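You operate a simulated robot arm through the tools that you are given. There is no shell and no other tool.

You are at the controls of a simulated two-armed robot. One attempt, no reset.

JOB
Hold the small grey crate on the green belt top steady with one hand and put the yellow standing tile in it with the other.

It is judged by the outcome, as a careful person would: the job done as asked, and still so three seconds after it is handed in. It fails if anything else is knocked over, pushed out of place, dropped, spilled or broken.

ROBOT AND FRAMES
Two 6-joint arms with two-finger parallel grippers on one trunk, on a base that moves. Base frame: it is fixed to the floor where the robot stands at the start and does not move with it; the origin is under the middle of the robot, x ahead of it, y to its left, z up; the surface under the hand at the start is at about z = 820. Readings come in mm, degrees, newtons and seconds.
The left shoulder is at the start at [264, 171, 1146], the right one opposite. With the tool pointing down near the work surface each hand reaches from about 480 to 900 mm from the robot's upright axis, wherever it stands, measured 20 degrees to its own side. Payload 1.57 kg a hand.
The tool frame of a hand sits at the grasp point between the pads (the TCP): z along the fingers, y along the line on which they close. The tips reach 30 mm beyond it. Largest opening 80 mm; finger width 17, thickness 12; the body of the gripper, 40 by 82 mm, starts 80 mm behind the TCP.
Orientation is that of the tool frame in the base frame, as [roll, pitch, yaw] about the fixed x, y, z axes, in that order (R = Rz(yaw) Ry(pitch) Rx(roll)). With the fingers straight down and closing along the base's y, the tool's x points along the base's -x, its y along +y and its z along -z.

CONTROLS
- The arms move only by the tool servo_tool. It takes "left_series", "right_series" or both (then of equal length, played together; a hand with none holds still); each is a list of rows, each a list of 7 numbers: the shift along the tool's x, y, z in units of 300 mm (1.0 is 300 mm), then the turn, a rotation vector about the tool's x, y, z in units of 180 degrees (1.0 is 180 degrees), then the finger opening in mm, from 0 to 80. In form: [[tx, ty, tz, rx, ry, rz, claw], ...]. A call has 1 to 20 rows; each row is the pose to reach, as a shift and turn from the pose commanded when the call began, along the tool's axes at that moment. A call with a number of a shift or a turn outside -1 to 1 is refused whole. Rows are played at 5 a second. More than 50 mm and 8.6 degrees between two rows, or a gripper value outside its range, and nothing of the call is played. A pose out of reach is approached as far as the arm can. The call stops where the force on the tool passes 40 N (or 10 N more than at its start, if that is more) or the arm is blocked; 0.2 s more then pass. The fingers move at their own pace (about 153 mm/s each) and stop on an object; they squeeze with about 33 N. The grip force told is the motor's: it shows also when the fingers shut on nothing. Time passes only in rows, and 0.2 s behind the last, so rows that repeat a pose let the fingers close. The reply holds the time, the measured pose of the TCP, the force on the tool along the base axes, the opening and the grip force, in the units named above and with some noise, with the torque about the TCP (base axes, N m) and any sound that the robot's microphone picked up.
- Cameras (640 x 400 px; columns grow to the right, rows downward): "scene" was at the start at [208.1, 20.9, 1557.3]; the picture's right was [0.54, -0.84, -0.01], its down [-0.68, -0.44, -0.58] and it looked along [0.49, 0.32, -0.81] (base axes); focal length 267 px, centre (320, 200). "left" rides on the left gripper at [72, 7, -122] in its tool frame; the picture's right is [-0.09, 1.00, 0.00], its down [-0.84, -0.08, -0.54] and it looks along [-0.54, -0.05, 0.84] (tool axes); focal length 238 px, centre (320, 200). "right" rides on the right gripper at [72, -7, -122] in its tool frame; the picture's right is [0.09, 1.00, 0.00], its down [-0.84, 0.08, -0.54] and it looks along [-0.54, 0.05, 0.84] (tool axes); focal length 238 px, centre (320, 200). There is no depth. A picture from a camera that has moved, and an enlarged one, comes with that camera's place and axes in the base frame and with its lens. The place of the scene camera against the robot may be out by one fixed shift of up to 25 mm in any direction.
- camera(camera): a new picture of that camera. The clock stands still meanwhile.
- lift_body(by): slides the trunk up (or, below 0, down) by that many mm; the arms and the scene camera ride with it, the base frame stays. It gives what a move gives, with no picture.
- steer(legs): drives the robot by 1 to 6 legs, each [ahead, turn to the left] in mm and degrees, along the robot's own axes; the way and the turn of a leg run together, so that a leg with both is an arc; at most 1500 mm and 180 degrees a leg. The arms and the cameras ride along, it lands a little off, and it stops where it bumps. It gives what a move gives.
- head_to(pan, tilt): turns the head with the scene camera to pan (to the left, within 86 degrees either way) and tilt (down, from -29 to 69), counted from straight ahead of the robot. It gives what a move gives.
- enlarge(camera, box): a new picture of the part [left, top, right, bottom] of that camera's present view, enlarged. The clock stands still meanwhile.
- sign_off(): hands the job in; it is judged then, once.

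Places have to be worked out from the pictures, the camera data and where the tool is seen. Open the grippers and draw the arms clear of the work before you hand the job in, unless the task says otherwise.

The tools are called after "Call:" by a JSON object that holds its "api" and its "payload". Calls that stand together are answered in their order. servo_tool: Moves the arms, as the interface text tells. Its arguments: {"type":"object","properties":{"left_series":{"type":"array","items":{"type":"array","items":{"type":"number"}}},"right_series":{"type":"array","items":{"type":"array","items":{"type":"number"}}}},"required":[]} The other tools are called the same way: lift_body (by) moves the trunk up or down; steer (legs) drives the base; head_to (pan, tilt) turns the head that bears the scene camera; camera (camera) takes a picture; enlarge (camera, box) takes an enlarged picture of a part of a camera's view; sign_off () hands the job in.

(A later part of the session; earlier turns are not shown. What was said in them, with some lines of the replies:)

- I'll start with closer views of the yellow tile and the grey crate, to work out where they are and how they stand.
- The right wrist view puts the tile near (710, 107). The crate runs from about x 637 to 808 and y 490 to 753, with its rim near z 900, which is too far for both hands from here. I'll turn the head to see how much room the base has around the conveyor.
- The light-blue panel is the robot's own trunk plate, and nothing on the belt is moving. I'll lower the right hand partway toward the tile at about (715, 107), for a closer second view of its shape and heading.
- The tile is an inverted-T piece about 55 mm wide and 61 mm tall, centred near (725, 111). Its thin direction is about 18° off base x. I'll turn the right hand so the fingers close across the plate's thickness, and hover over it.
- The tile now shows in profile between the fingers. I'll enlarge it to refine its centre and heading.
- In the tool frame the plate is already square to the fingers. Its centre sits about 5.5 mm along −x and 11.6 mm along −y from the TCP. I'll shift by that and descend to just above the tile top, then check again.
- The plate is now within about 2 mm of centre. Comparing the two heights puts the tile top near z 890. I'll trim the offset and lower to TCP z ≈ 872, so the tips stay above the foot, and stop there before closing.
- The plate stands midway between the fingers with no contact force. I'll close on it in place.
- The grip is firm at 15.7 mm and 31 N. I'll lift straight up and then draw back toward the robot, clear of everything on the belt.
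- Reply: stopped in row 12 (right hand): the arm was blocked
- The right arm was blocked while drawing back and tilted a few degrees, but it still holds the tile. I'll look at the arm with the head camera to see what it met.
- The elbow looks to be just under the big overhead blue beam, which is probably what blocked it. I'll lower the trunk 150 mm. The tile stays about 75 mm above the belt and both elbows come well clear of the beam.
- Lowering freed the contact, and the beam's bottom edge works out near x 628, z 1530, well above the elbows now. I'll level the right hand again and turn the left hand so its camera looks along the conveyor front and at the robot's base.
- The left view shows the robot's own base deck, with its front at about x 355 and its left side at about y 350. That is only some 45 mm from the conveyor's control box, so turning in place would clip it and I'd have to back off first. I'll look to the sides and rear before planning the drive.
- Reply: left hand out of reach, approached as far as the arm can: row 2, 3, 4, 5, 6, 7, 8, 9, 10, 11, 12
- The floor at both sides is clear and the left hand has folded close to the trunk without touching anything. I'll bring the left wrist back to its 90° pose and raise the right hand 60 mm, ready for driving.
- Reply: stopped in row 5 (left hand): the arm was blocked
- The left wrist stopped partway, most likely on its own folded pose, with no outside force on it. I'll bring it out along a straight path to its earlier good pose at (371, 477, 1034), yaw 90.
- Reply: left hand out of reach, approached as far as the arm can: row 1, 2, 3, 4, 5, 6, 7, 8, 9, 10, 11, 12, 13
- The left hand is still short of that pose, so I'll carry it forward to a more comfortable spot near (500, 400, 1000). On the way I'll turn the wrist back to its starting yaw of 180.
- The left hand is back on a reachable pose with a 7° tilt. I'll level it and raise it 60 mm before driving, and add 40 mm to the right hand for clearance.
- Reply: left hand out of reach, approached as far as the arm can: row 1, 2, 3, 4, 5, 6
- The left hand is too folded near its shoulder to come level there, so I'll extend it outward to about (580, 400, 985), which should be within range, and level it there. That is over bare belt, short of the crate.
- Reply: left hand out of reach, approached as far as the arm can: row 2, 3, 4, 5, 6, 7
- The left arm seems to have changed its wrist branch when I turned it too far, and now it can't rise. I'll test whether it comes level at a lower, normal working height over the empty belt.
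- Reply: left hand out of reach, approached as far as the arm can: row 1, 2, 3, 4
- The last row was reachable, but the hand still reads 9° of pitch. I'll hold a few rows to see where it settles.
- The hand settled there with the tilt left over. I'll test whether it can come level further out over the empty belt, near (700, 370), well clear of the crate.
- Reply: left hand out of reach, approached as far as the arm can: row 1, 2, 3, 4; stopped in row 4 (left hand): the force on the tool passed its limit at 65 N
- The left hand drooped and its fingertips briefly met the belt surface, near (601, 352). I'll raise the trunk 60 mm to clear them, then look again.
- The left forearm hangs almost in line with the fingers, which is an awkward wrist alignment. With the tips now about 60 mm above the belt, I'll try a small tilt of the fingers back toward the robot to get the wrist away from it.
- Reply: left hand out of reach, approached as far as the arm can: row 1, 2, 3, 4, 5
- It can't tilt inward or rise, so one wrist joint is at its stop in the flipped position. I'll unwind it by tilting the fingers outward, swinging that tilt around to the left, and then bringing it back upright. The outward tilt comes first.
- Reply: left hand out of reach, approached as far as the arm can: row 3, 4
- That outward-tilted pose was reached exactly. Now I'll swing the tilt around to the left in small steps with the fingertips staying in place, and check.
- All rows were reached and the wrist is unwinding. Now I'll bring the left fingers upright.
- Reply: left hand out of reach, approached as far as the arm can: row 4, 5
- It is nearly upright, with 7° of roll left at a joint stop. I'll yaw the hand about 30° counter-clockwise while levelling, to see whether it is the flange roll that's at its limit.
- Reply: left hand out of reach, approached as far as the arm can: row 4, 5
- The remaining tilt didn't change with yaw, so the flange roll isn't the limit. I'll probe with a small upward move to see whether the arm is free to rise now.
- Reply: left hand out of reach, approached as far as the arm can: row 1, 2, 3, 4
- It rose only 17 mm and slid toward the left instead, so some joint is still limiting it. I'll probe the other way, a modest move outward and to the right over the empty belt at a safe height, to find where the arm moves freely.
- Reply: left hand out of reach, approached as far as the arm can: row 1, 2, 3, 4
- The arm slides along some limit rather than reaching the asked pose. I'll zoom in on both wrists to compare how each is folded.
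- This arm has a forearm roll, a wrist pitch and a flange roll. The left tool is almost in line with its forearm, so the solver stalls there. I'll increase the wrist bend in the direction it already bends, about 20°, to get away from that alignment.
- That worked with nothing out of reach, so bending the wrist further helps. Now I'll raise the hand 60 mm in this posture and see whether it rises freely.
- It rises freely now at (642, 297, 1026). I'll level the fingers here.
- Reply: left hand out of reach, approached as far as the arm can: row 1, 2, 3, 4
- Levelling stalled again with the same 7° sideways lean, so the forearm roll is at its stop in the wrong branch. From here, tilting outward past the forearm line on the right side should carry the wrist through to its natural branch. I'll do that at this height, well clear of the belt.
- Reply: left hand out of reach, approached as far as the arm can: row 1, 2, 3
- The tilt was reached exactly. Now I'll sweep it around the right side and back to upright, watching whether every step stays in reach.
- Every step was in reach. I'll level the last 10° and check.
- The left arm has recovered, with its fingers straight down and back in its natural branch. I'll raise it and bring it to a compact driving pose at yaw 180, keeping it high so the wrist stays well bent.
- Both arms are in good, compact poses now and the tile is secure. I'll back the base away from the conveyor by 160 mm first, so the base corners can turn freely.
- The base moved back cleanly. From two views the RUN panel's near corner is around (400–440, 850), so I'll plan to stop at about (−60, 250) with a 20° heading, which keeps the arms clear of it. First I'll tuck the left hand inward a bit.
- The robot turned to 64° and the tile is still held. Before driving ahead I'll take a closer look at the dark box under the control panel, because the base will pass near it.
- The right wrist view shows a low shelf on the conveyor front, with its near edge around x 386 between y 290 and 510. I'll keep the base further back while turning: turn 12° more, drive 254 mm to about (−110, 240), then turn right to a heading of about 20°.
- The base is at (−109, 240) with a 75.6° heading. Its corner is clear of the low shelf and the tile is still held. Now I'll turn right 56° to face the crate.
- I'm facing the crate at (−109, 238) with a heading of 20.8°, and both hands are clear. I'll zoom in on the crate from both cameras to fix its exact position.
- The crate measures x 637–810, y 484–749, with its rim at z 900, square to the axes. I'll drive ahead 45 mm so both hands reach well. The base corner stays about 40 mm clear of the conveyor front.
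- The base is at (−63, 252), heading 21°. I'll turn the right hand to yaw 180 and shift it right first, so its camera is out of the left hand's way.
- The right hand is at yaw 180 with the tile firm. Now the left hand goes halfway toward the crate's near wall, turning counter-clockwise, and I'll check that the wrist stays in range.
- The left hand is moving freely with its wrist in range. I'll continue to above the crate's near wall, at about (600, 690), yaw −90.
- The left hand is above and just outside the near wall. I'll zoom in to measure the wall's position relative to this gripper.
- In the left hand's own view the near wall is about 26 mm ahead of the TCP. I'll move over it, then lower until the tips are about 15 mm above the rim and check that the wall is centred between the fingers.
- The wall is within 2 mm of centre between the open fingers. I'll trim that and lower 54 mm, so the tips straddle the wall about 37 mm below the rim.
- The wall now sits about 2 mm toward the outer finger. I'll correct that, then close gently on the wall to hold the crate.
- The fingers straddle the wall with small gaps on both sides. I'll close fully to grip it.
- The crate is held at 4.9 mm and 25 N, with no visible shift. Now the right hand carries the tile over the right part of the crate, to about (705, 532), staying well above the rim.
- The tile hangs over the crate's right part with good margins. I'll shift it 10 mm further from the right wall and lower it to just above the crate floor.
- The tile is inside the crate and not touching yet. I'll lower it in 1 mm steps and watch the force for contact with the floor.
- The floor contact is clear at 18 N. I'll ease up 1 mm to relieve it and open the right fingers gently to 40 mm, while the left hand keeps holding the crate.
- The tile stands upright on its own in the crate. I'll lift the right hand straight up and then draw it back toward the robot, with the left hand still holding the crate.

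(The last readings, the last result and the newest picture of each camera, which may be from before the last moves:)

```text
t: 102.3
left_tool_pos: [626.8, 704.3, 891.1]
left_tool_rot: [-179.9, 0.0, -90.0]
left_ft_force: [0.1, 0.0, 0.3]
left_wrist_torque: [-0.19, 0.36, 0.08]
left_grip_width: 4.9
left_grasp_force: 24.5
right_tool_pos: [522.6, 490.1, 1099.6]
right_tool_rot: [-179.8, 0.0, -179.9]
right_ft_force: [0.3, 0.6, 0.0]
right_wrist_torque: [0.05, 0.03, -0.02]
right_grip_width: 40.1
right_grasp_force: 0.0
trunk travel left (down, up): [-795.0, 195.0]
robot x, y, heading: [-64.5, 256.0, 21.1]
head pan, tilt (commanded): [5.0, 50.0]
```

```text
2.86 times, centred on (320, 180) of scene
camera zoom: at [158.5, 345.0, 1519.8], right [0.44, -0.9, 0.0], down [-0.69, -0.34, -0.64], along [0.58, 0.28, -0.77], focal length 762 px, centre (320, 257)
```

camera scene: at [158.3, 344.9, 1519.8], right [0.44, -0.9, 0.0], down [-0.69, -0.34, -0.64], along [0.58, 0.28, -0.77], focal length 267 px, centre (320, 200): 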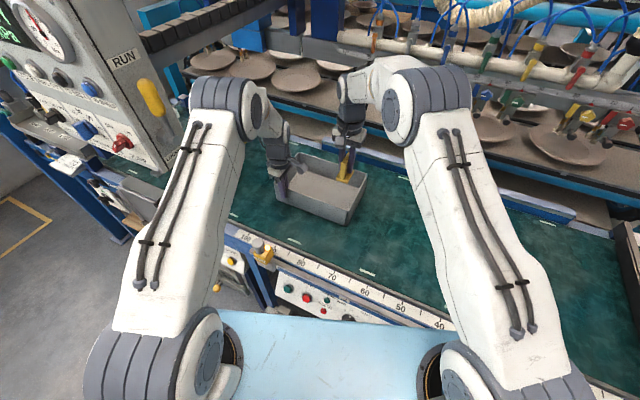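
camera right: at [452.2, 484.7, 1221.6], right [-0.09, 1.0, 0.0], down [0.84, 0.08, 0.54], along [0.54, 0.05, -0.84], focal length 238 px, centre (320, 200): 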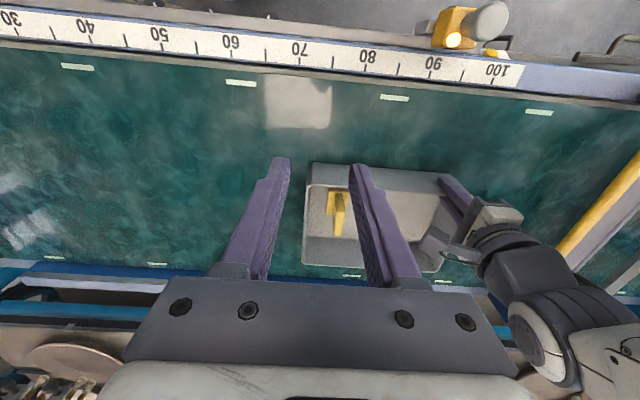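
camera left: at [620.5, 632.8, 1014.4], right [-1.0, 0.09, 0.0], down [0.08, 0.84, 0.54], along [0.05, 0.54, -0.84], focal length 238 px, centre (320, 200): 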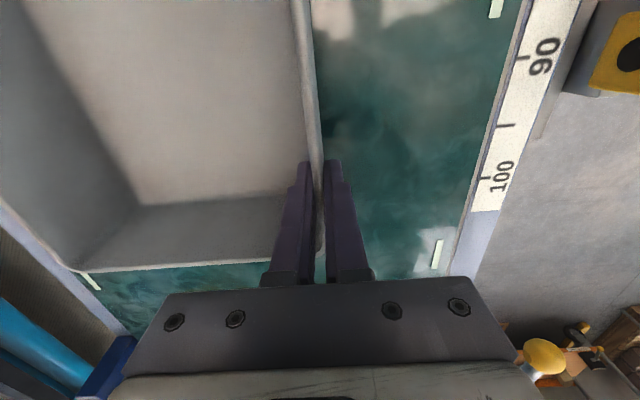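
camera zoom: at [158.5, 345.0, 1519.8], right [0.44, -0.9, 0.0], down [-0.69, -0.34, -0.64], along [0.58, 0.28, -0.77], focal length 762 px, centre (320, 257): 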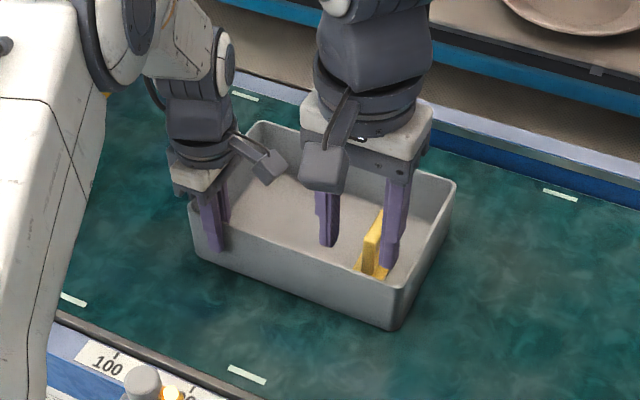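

The tile stands inside the crate and the right hand is clear. Now I'll open the left fingers gently off the wall.

Call:
{"api": "servo_tool", "payload": {"left_series": [[0, 0, 0, 0, 0, 0, 8], [0, 0, 0, 0, 0, 0, 12], [0, 0, 0, 0, 0, 0, 18], [0, 0, 0, 0, 0, 0, 26], [0, 0, 0, 0, 0, 0, 34], [0, 0, 0, 0, 0, 0, 40], [0, 0, 0, 0, 0, 0, 40]]}}

Call:
{"api": "camera", "payload": {"camera": "left"}}

```text
t: 103.9
left_tool_pos: [628.3, 704.6, 891.7]
left_tool_rot: [-179.9, 0.0, -90.0]
left_ft_force: [-0.7, -0.7, 0.2]
left_wrist_torque: [-0.01, -0.05, -0.01]
left_grip_width: 39.9
left_grasp_force: 0.0
right_tool_pos: [522.8, 490.6, 1098.8]
right_tool_rot: [-179.9, 0.0, -179.9]
right_ft_force: [0.6, 0.6, 0.4]
right_wrist_torque: [0.0, 0.01, 0.04]
right_grip_width: 40.2
right_grasp_force: 0.0
trunk travel left (down, up): [-795.0, 195.0]
robot x, y, heading: [-63.9, 253.6, 20.9]
head pan, tilt (commanded): [5.0, 50.0]
```

```text
taken
camera left: at [620.7, 632.8, 1014.3], right [-1.0, 0.09, 0.0], down [0.08, 0.84, 0.54], along [0.05, 0.54, -0.84], focal length 238 px, centre (320, 200)
```

left: 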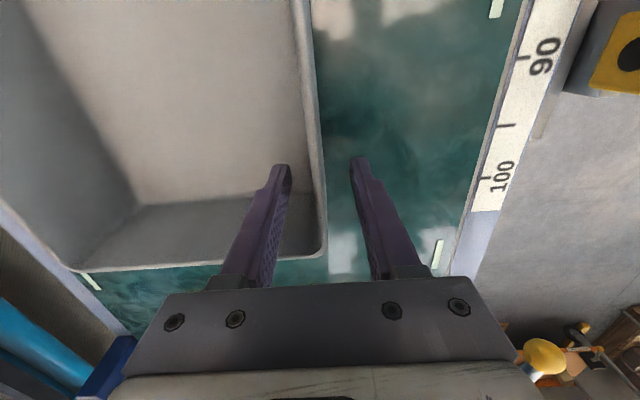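

The left fingers are free of the wall. I'll lift straight up and then draw the hand back toward the robot.

Call:
{"api": "servo_tool", "payload": {"left_series": [[0, 0, -0.05, 0, 0, 0, 40], [0, 0, -0.12, 0, 0, 0, 40], [0, 0, -0.22, 0, 0, 0, 40], [0, 0, -0.33, 0, 0, 0, 40], [0, 0, -0.44, 0, 0, 0, 40], [0, 0, -0.55, 0, 0, 0, 40], [0, 0.1, -0.58, 0, 0, 0, 40], [0, 0.21, -0.6, 0, 0, 0, 40], [0, 0.32, -0.6, 0, 0, 0, 40], [0, 0.42, -0.6, 0, 0, 0, 40], [0, 0.42, -0.6, 0, 0, 0, 60]], "right_series": [[0, 0, 0, 0, 0, 0, 40], [0, 0, 0, 0, 0, 0, 40], [0, -0.08, 0, 0, 0, 0, 40], [0, -0.16, 0, 0, 0, 0, 40], [0, -0.24, 0, 0, 0, 0, 40], [0, -0.3, 0, 0, 0, 0, 50], [0, -0.3, 0, 0, 0, 0, 60], [0, -0.3, 0, 0, 0, 0, 60], [0, -0.3, 0, 0, 0, 0, 60], [0, -0.3, 0, 0, 0, 0, 60], [0, -0.3, 0, 0, 0, 0, 60]]}}

Call:
{"api": "camera", "payload": {"camera": "scene"}}

Call:
{"api": "camera", "payload": {"camera": "right"}}

Call:
{"api": "camera", "payload": {"camera": "left"}}

```text
t: 106.3
left_tool_pos: [500.7, 705.9, 1069.8]
left_tool_rot: [-179.9, -0.1, -90.0]
left_ft_force: [-0.5, 1.2, -0.8]
left_wrist_torque: [-0.01, -0.03, 0.04]
left_grip_width: 60.3
left_grasp_force: 0.0
right_tool_pos: [520.5, 400.1, 1099.6]
right_tool_rot: [-179.9, 0.0, -179.9]
right_ft_force: [-0.2, -0.5, 0.2]
right_wrist_torque: [0.01, 0.01, -0.02]
right_grip_width: 59.9
right_grasp_force: 0.0
trunk travel left (down, up): [-795.0, 195.0]
robot x, y, heading: [-67.2, 252.0, 21.0]
head pan, tilt (commanded): [5.0, 50.0]
```

```text
taken
camera scene: at [158.2, 344.9, 1519.8], right [0.44, -0.9, 0.0], down [-0.69, -0.34, -0.64], along [0.58, 0.28, -0.77], focal length 267 px, centre (320, 200)
```

scene: 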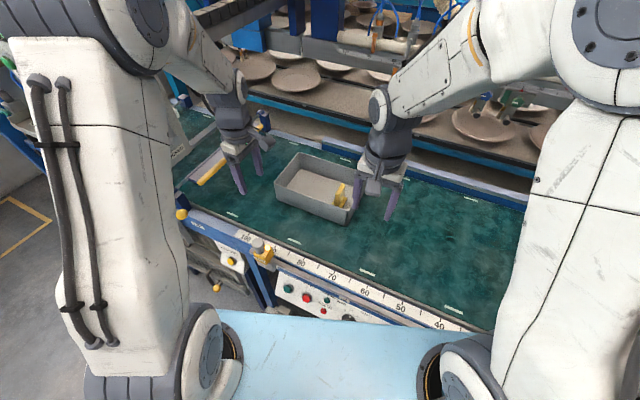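

```text
taken
camera right: at [449.7, 393.6, 1221.7], right [-0.09, 1.0, 0.0], down [0.84, 0.08, 0.54], along [0.54, 0.05, -0.84], focal length 238 px, centre (320, 200)
```

right: 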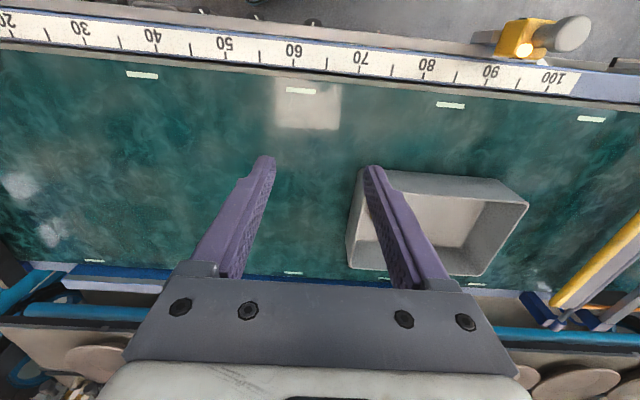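

```text
taken
camera left: at [493.4, 633.5, 1192.3], right [-1.0, 0.09, 0.0], down [0.08, 0.84, 0.54], along [0.05, 0.54, -0.84], focal length 238 px, centre (320, 200)
```

left: 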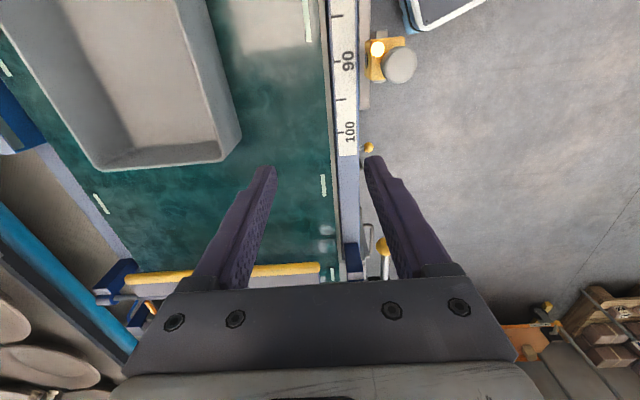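

Both hands are open and clear. I'll take one close look at the tile and crate before handing in.

Call:
{"api": "enlarge", "payload": {"camera": "scene", "box": [250, 130, 390, 240]}}

Call:
{"api": "head_to", "payload": {"pan": 10, "tilt": 35}}

Call:
{"api": "camera", "payload": {"camera": "scene"}}

```text
3.64 times, centred on (320, 185) of scene
camera zoom: at [158.2, 344.9, 1519.8], right [0.44, -0.9, 0.0], down [-0.69, -0.34, -0.64], along [0.58, 0.28, -0.77], focal length 970 px, centre (320, 254)
```

zoom: 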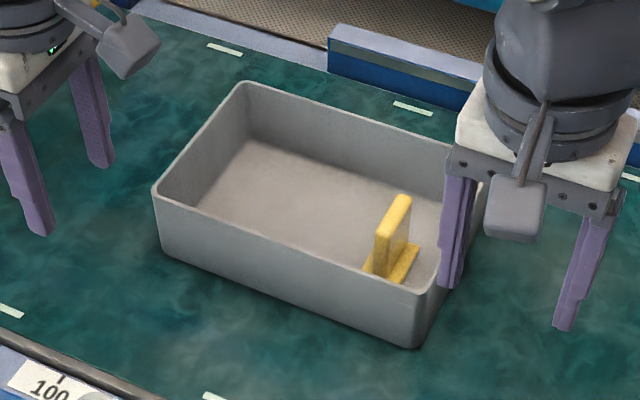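

```text
t: 107.0
left_tool_pos: [500.5, 705.1, 1070.1]
left_tool_rot: [-180.0, 0.0, -90.0]
left_ft_force: [0.0, -0.1, -0.2]
left_wrist_torque: [0.0, 0.01, -0.01]
left_grip_width: 60.1
left_grasp_force: 0.0
right_tool_pos: [520.7, 399.4, 1099.5]
right_tool_rot: [-179.8, 0.0, -180.0]
right_ft_force: [0.3, 0.4, -0.2]
right_wrist_torque: [0.0, 0.02, -0.03]
right_grip_width: 59.9
right_grasp_force: 0.0
trunk travel left (down, up): [-795.0, 195.0]
robot x, y, heading: [-64.2, 252.1, 21.3]
head pan, tilt (commanded): [10.0, 35.0]
```

```text
taken
camera scene: at [164.7, 356.5, 1541.5], right [0.51, -0.86, 0.0], down [-0.49, -0.3, -0.82], along [0.7, 0.42, -0.57], focal length 267 px, centre (320, 200)
```

scene: 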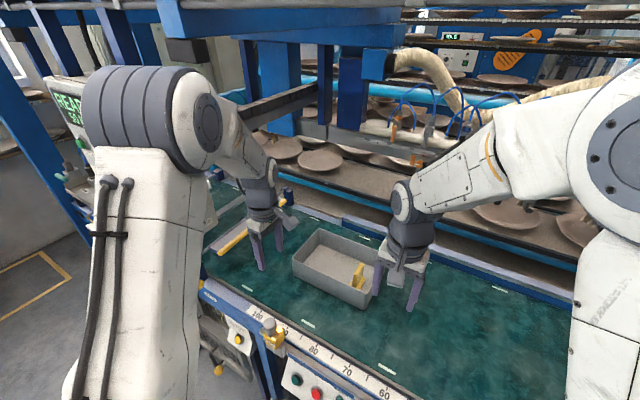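

The yellow tile stands upright on the crate floor and the crate is where it was on the belt. Both grippers are open and clear, and nothing else looks disturbed, so I'm handing the job in.

Call:
{"api": "sign_off", "payload": {}}

```text
The job is handed in.
```

The yellow tile is standing upright inside the small grey crate. The left hand gripped the crate's near wall while the right hand set the tile down and let go. Afterwards both grippers were opened and drawn clear, and the job is handed in.

The crate stayed where it was on the belt, and nothing in the final pictures looks knocked over or moved. There were two contacts along the way:

- **Overhead beam:** when I drew the right arm back after picking up the tile, it was blocked, most likely by its elbow touching the blue beam. I lowered the trunk to free it, and the tile stayed gripped.
- **Belt surface:** the left fingertips pressed briefly on empty belt, at about 65 N, while I was working that arm out of a jammed wrist position. I raised the trunk straight away and saw no damage in the pictures that followed.

Both hands could not reach the crate from the starting place, so I moved the base. It now stands about 260 mm to the left and 55 mm back, turned about 21° to the left. It did not bump anything while driving.
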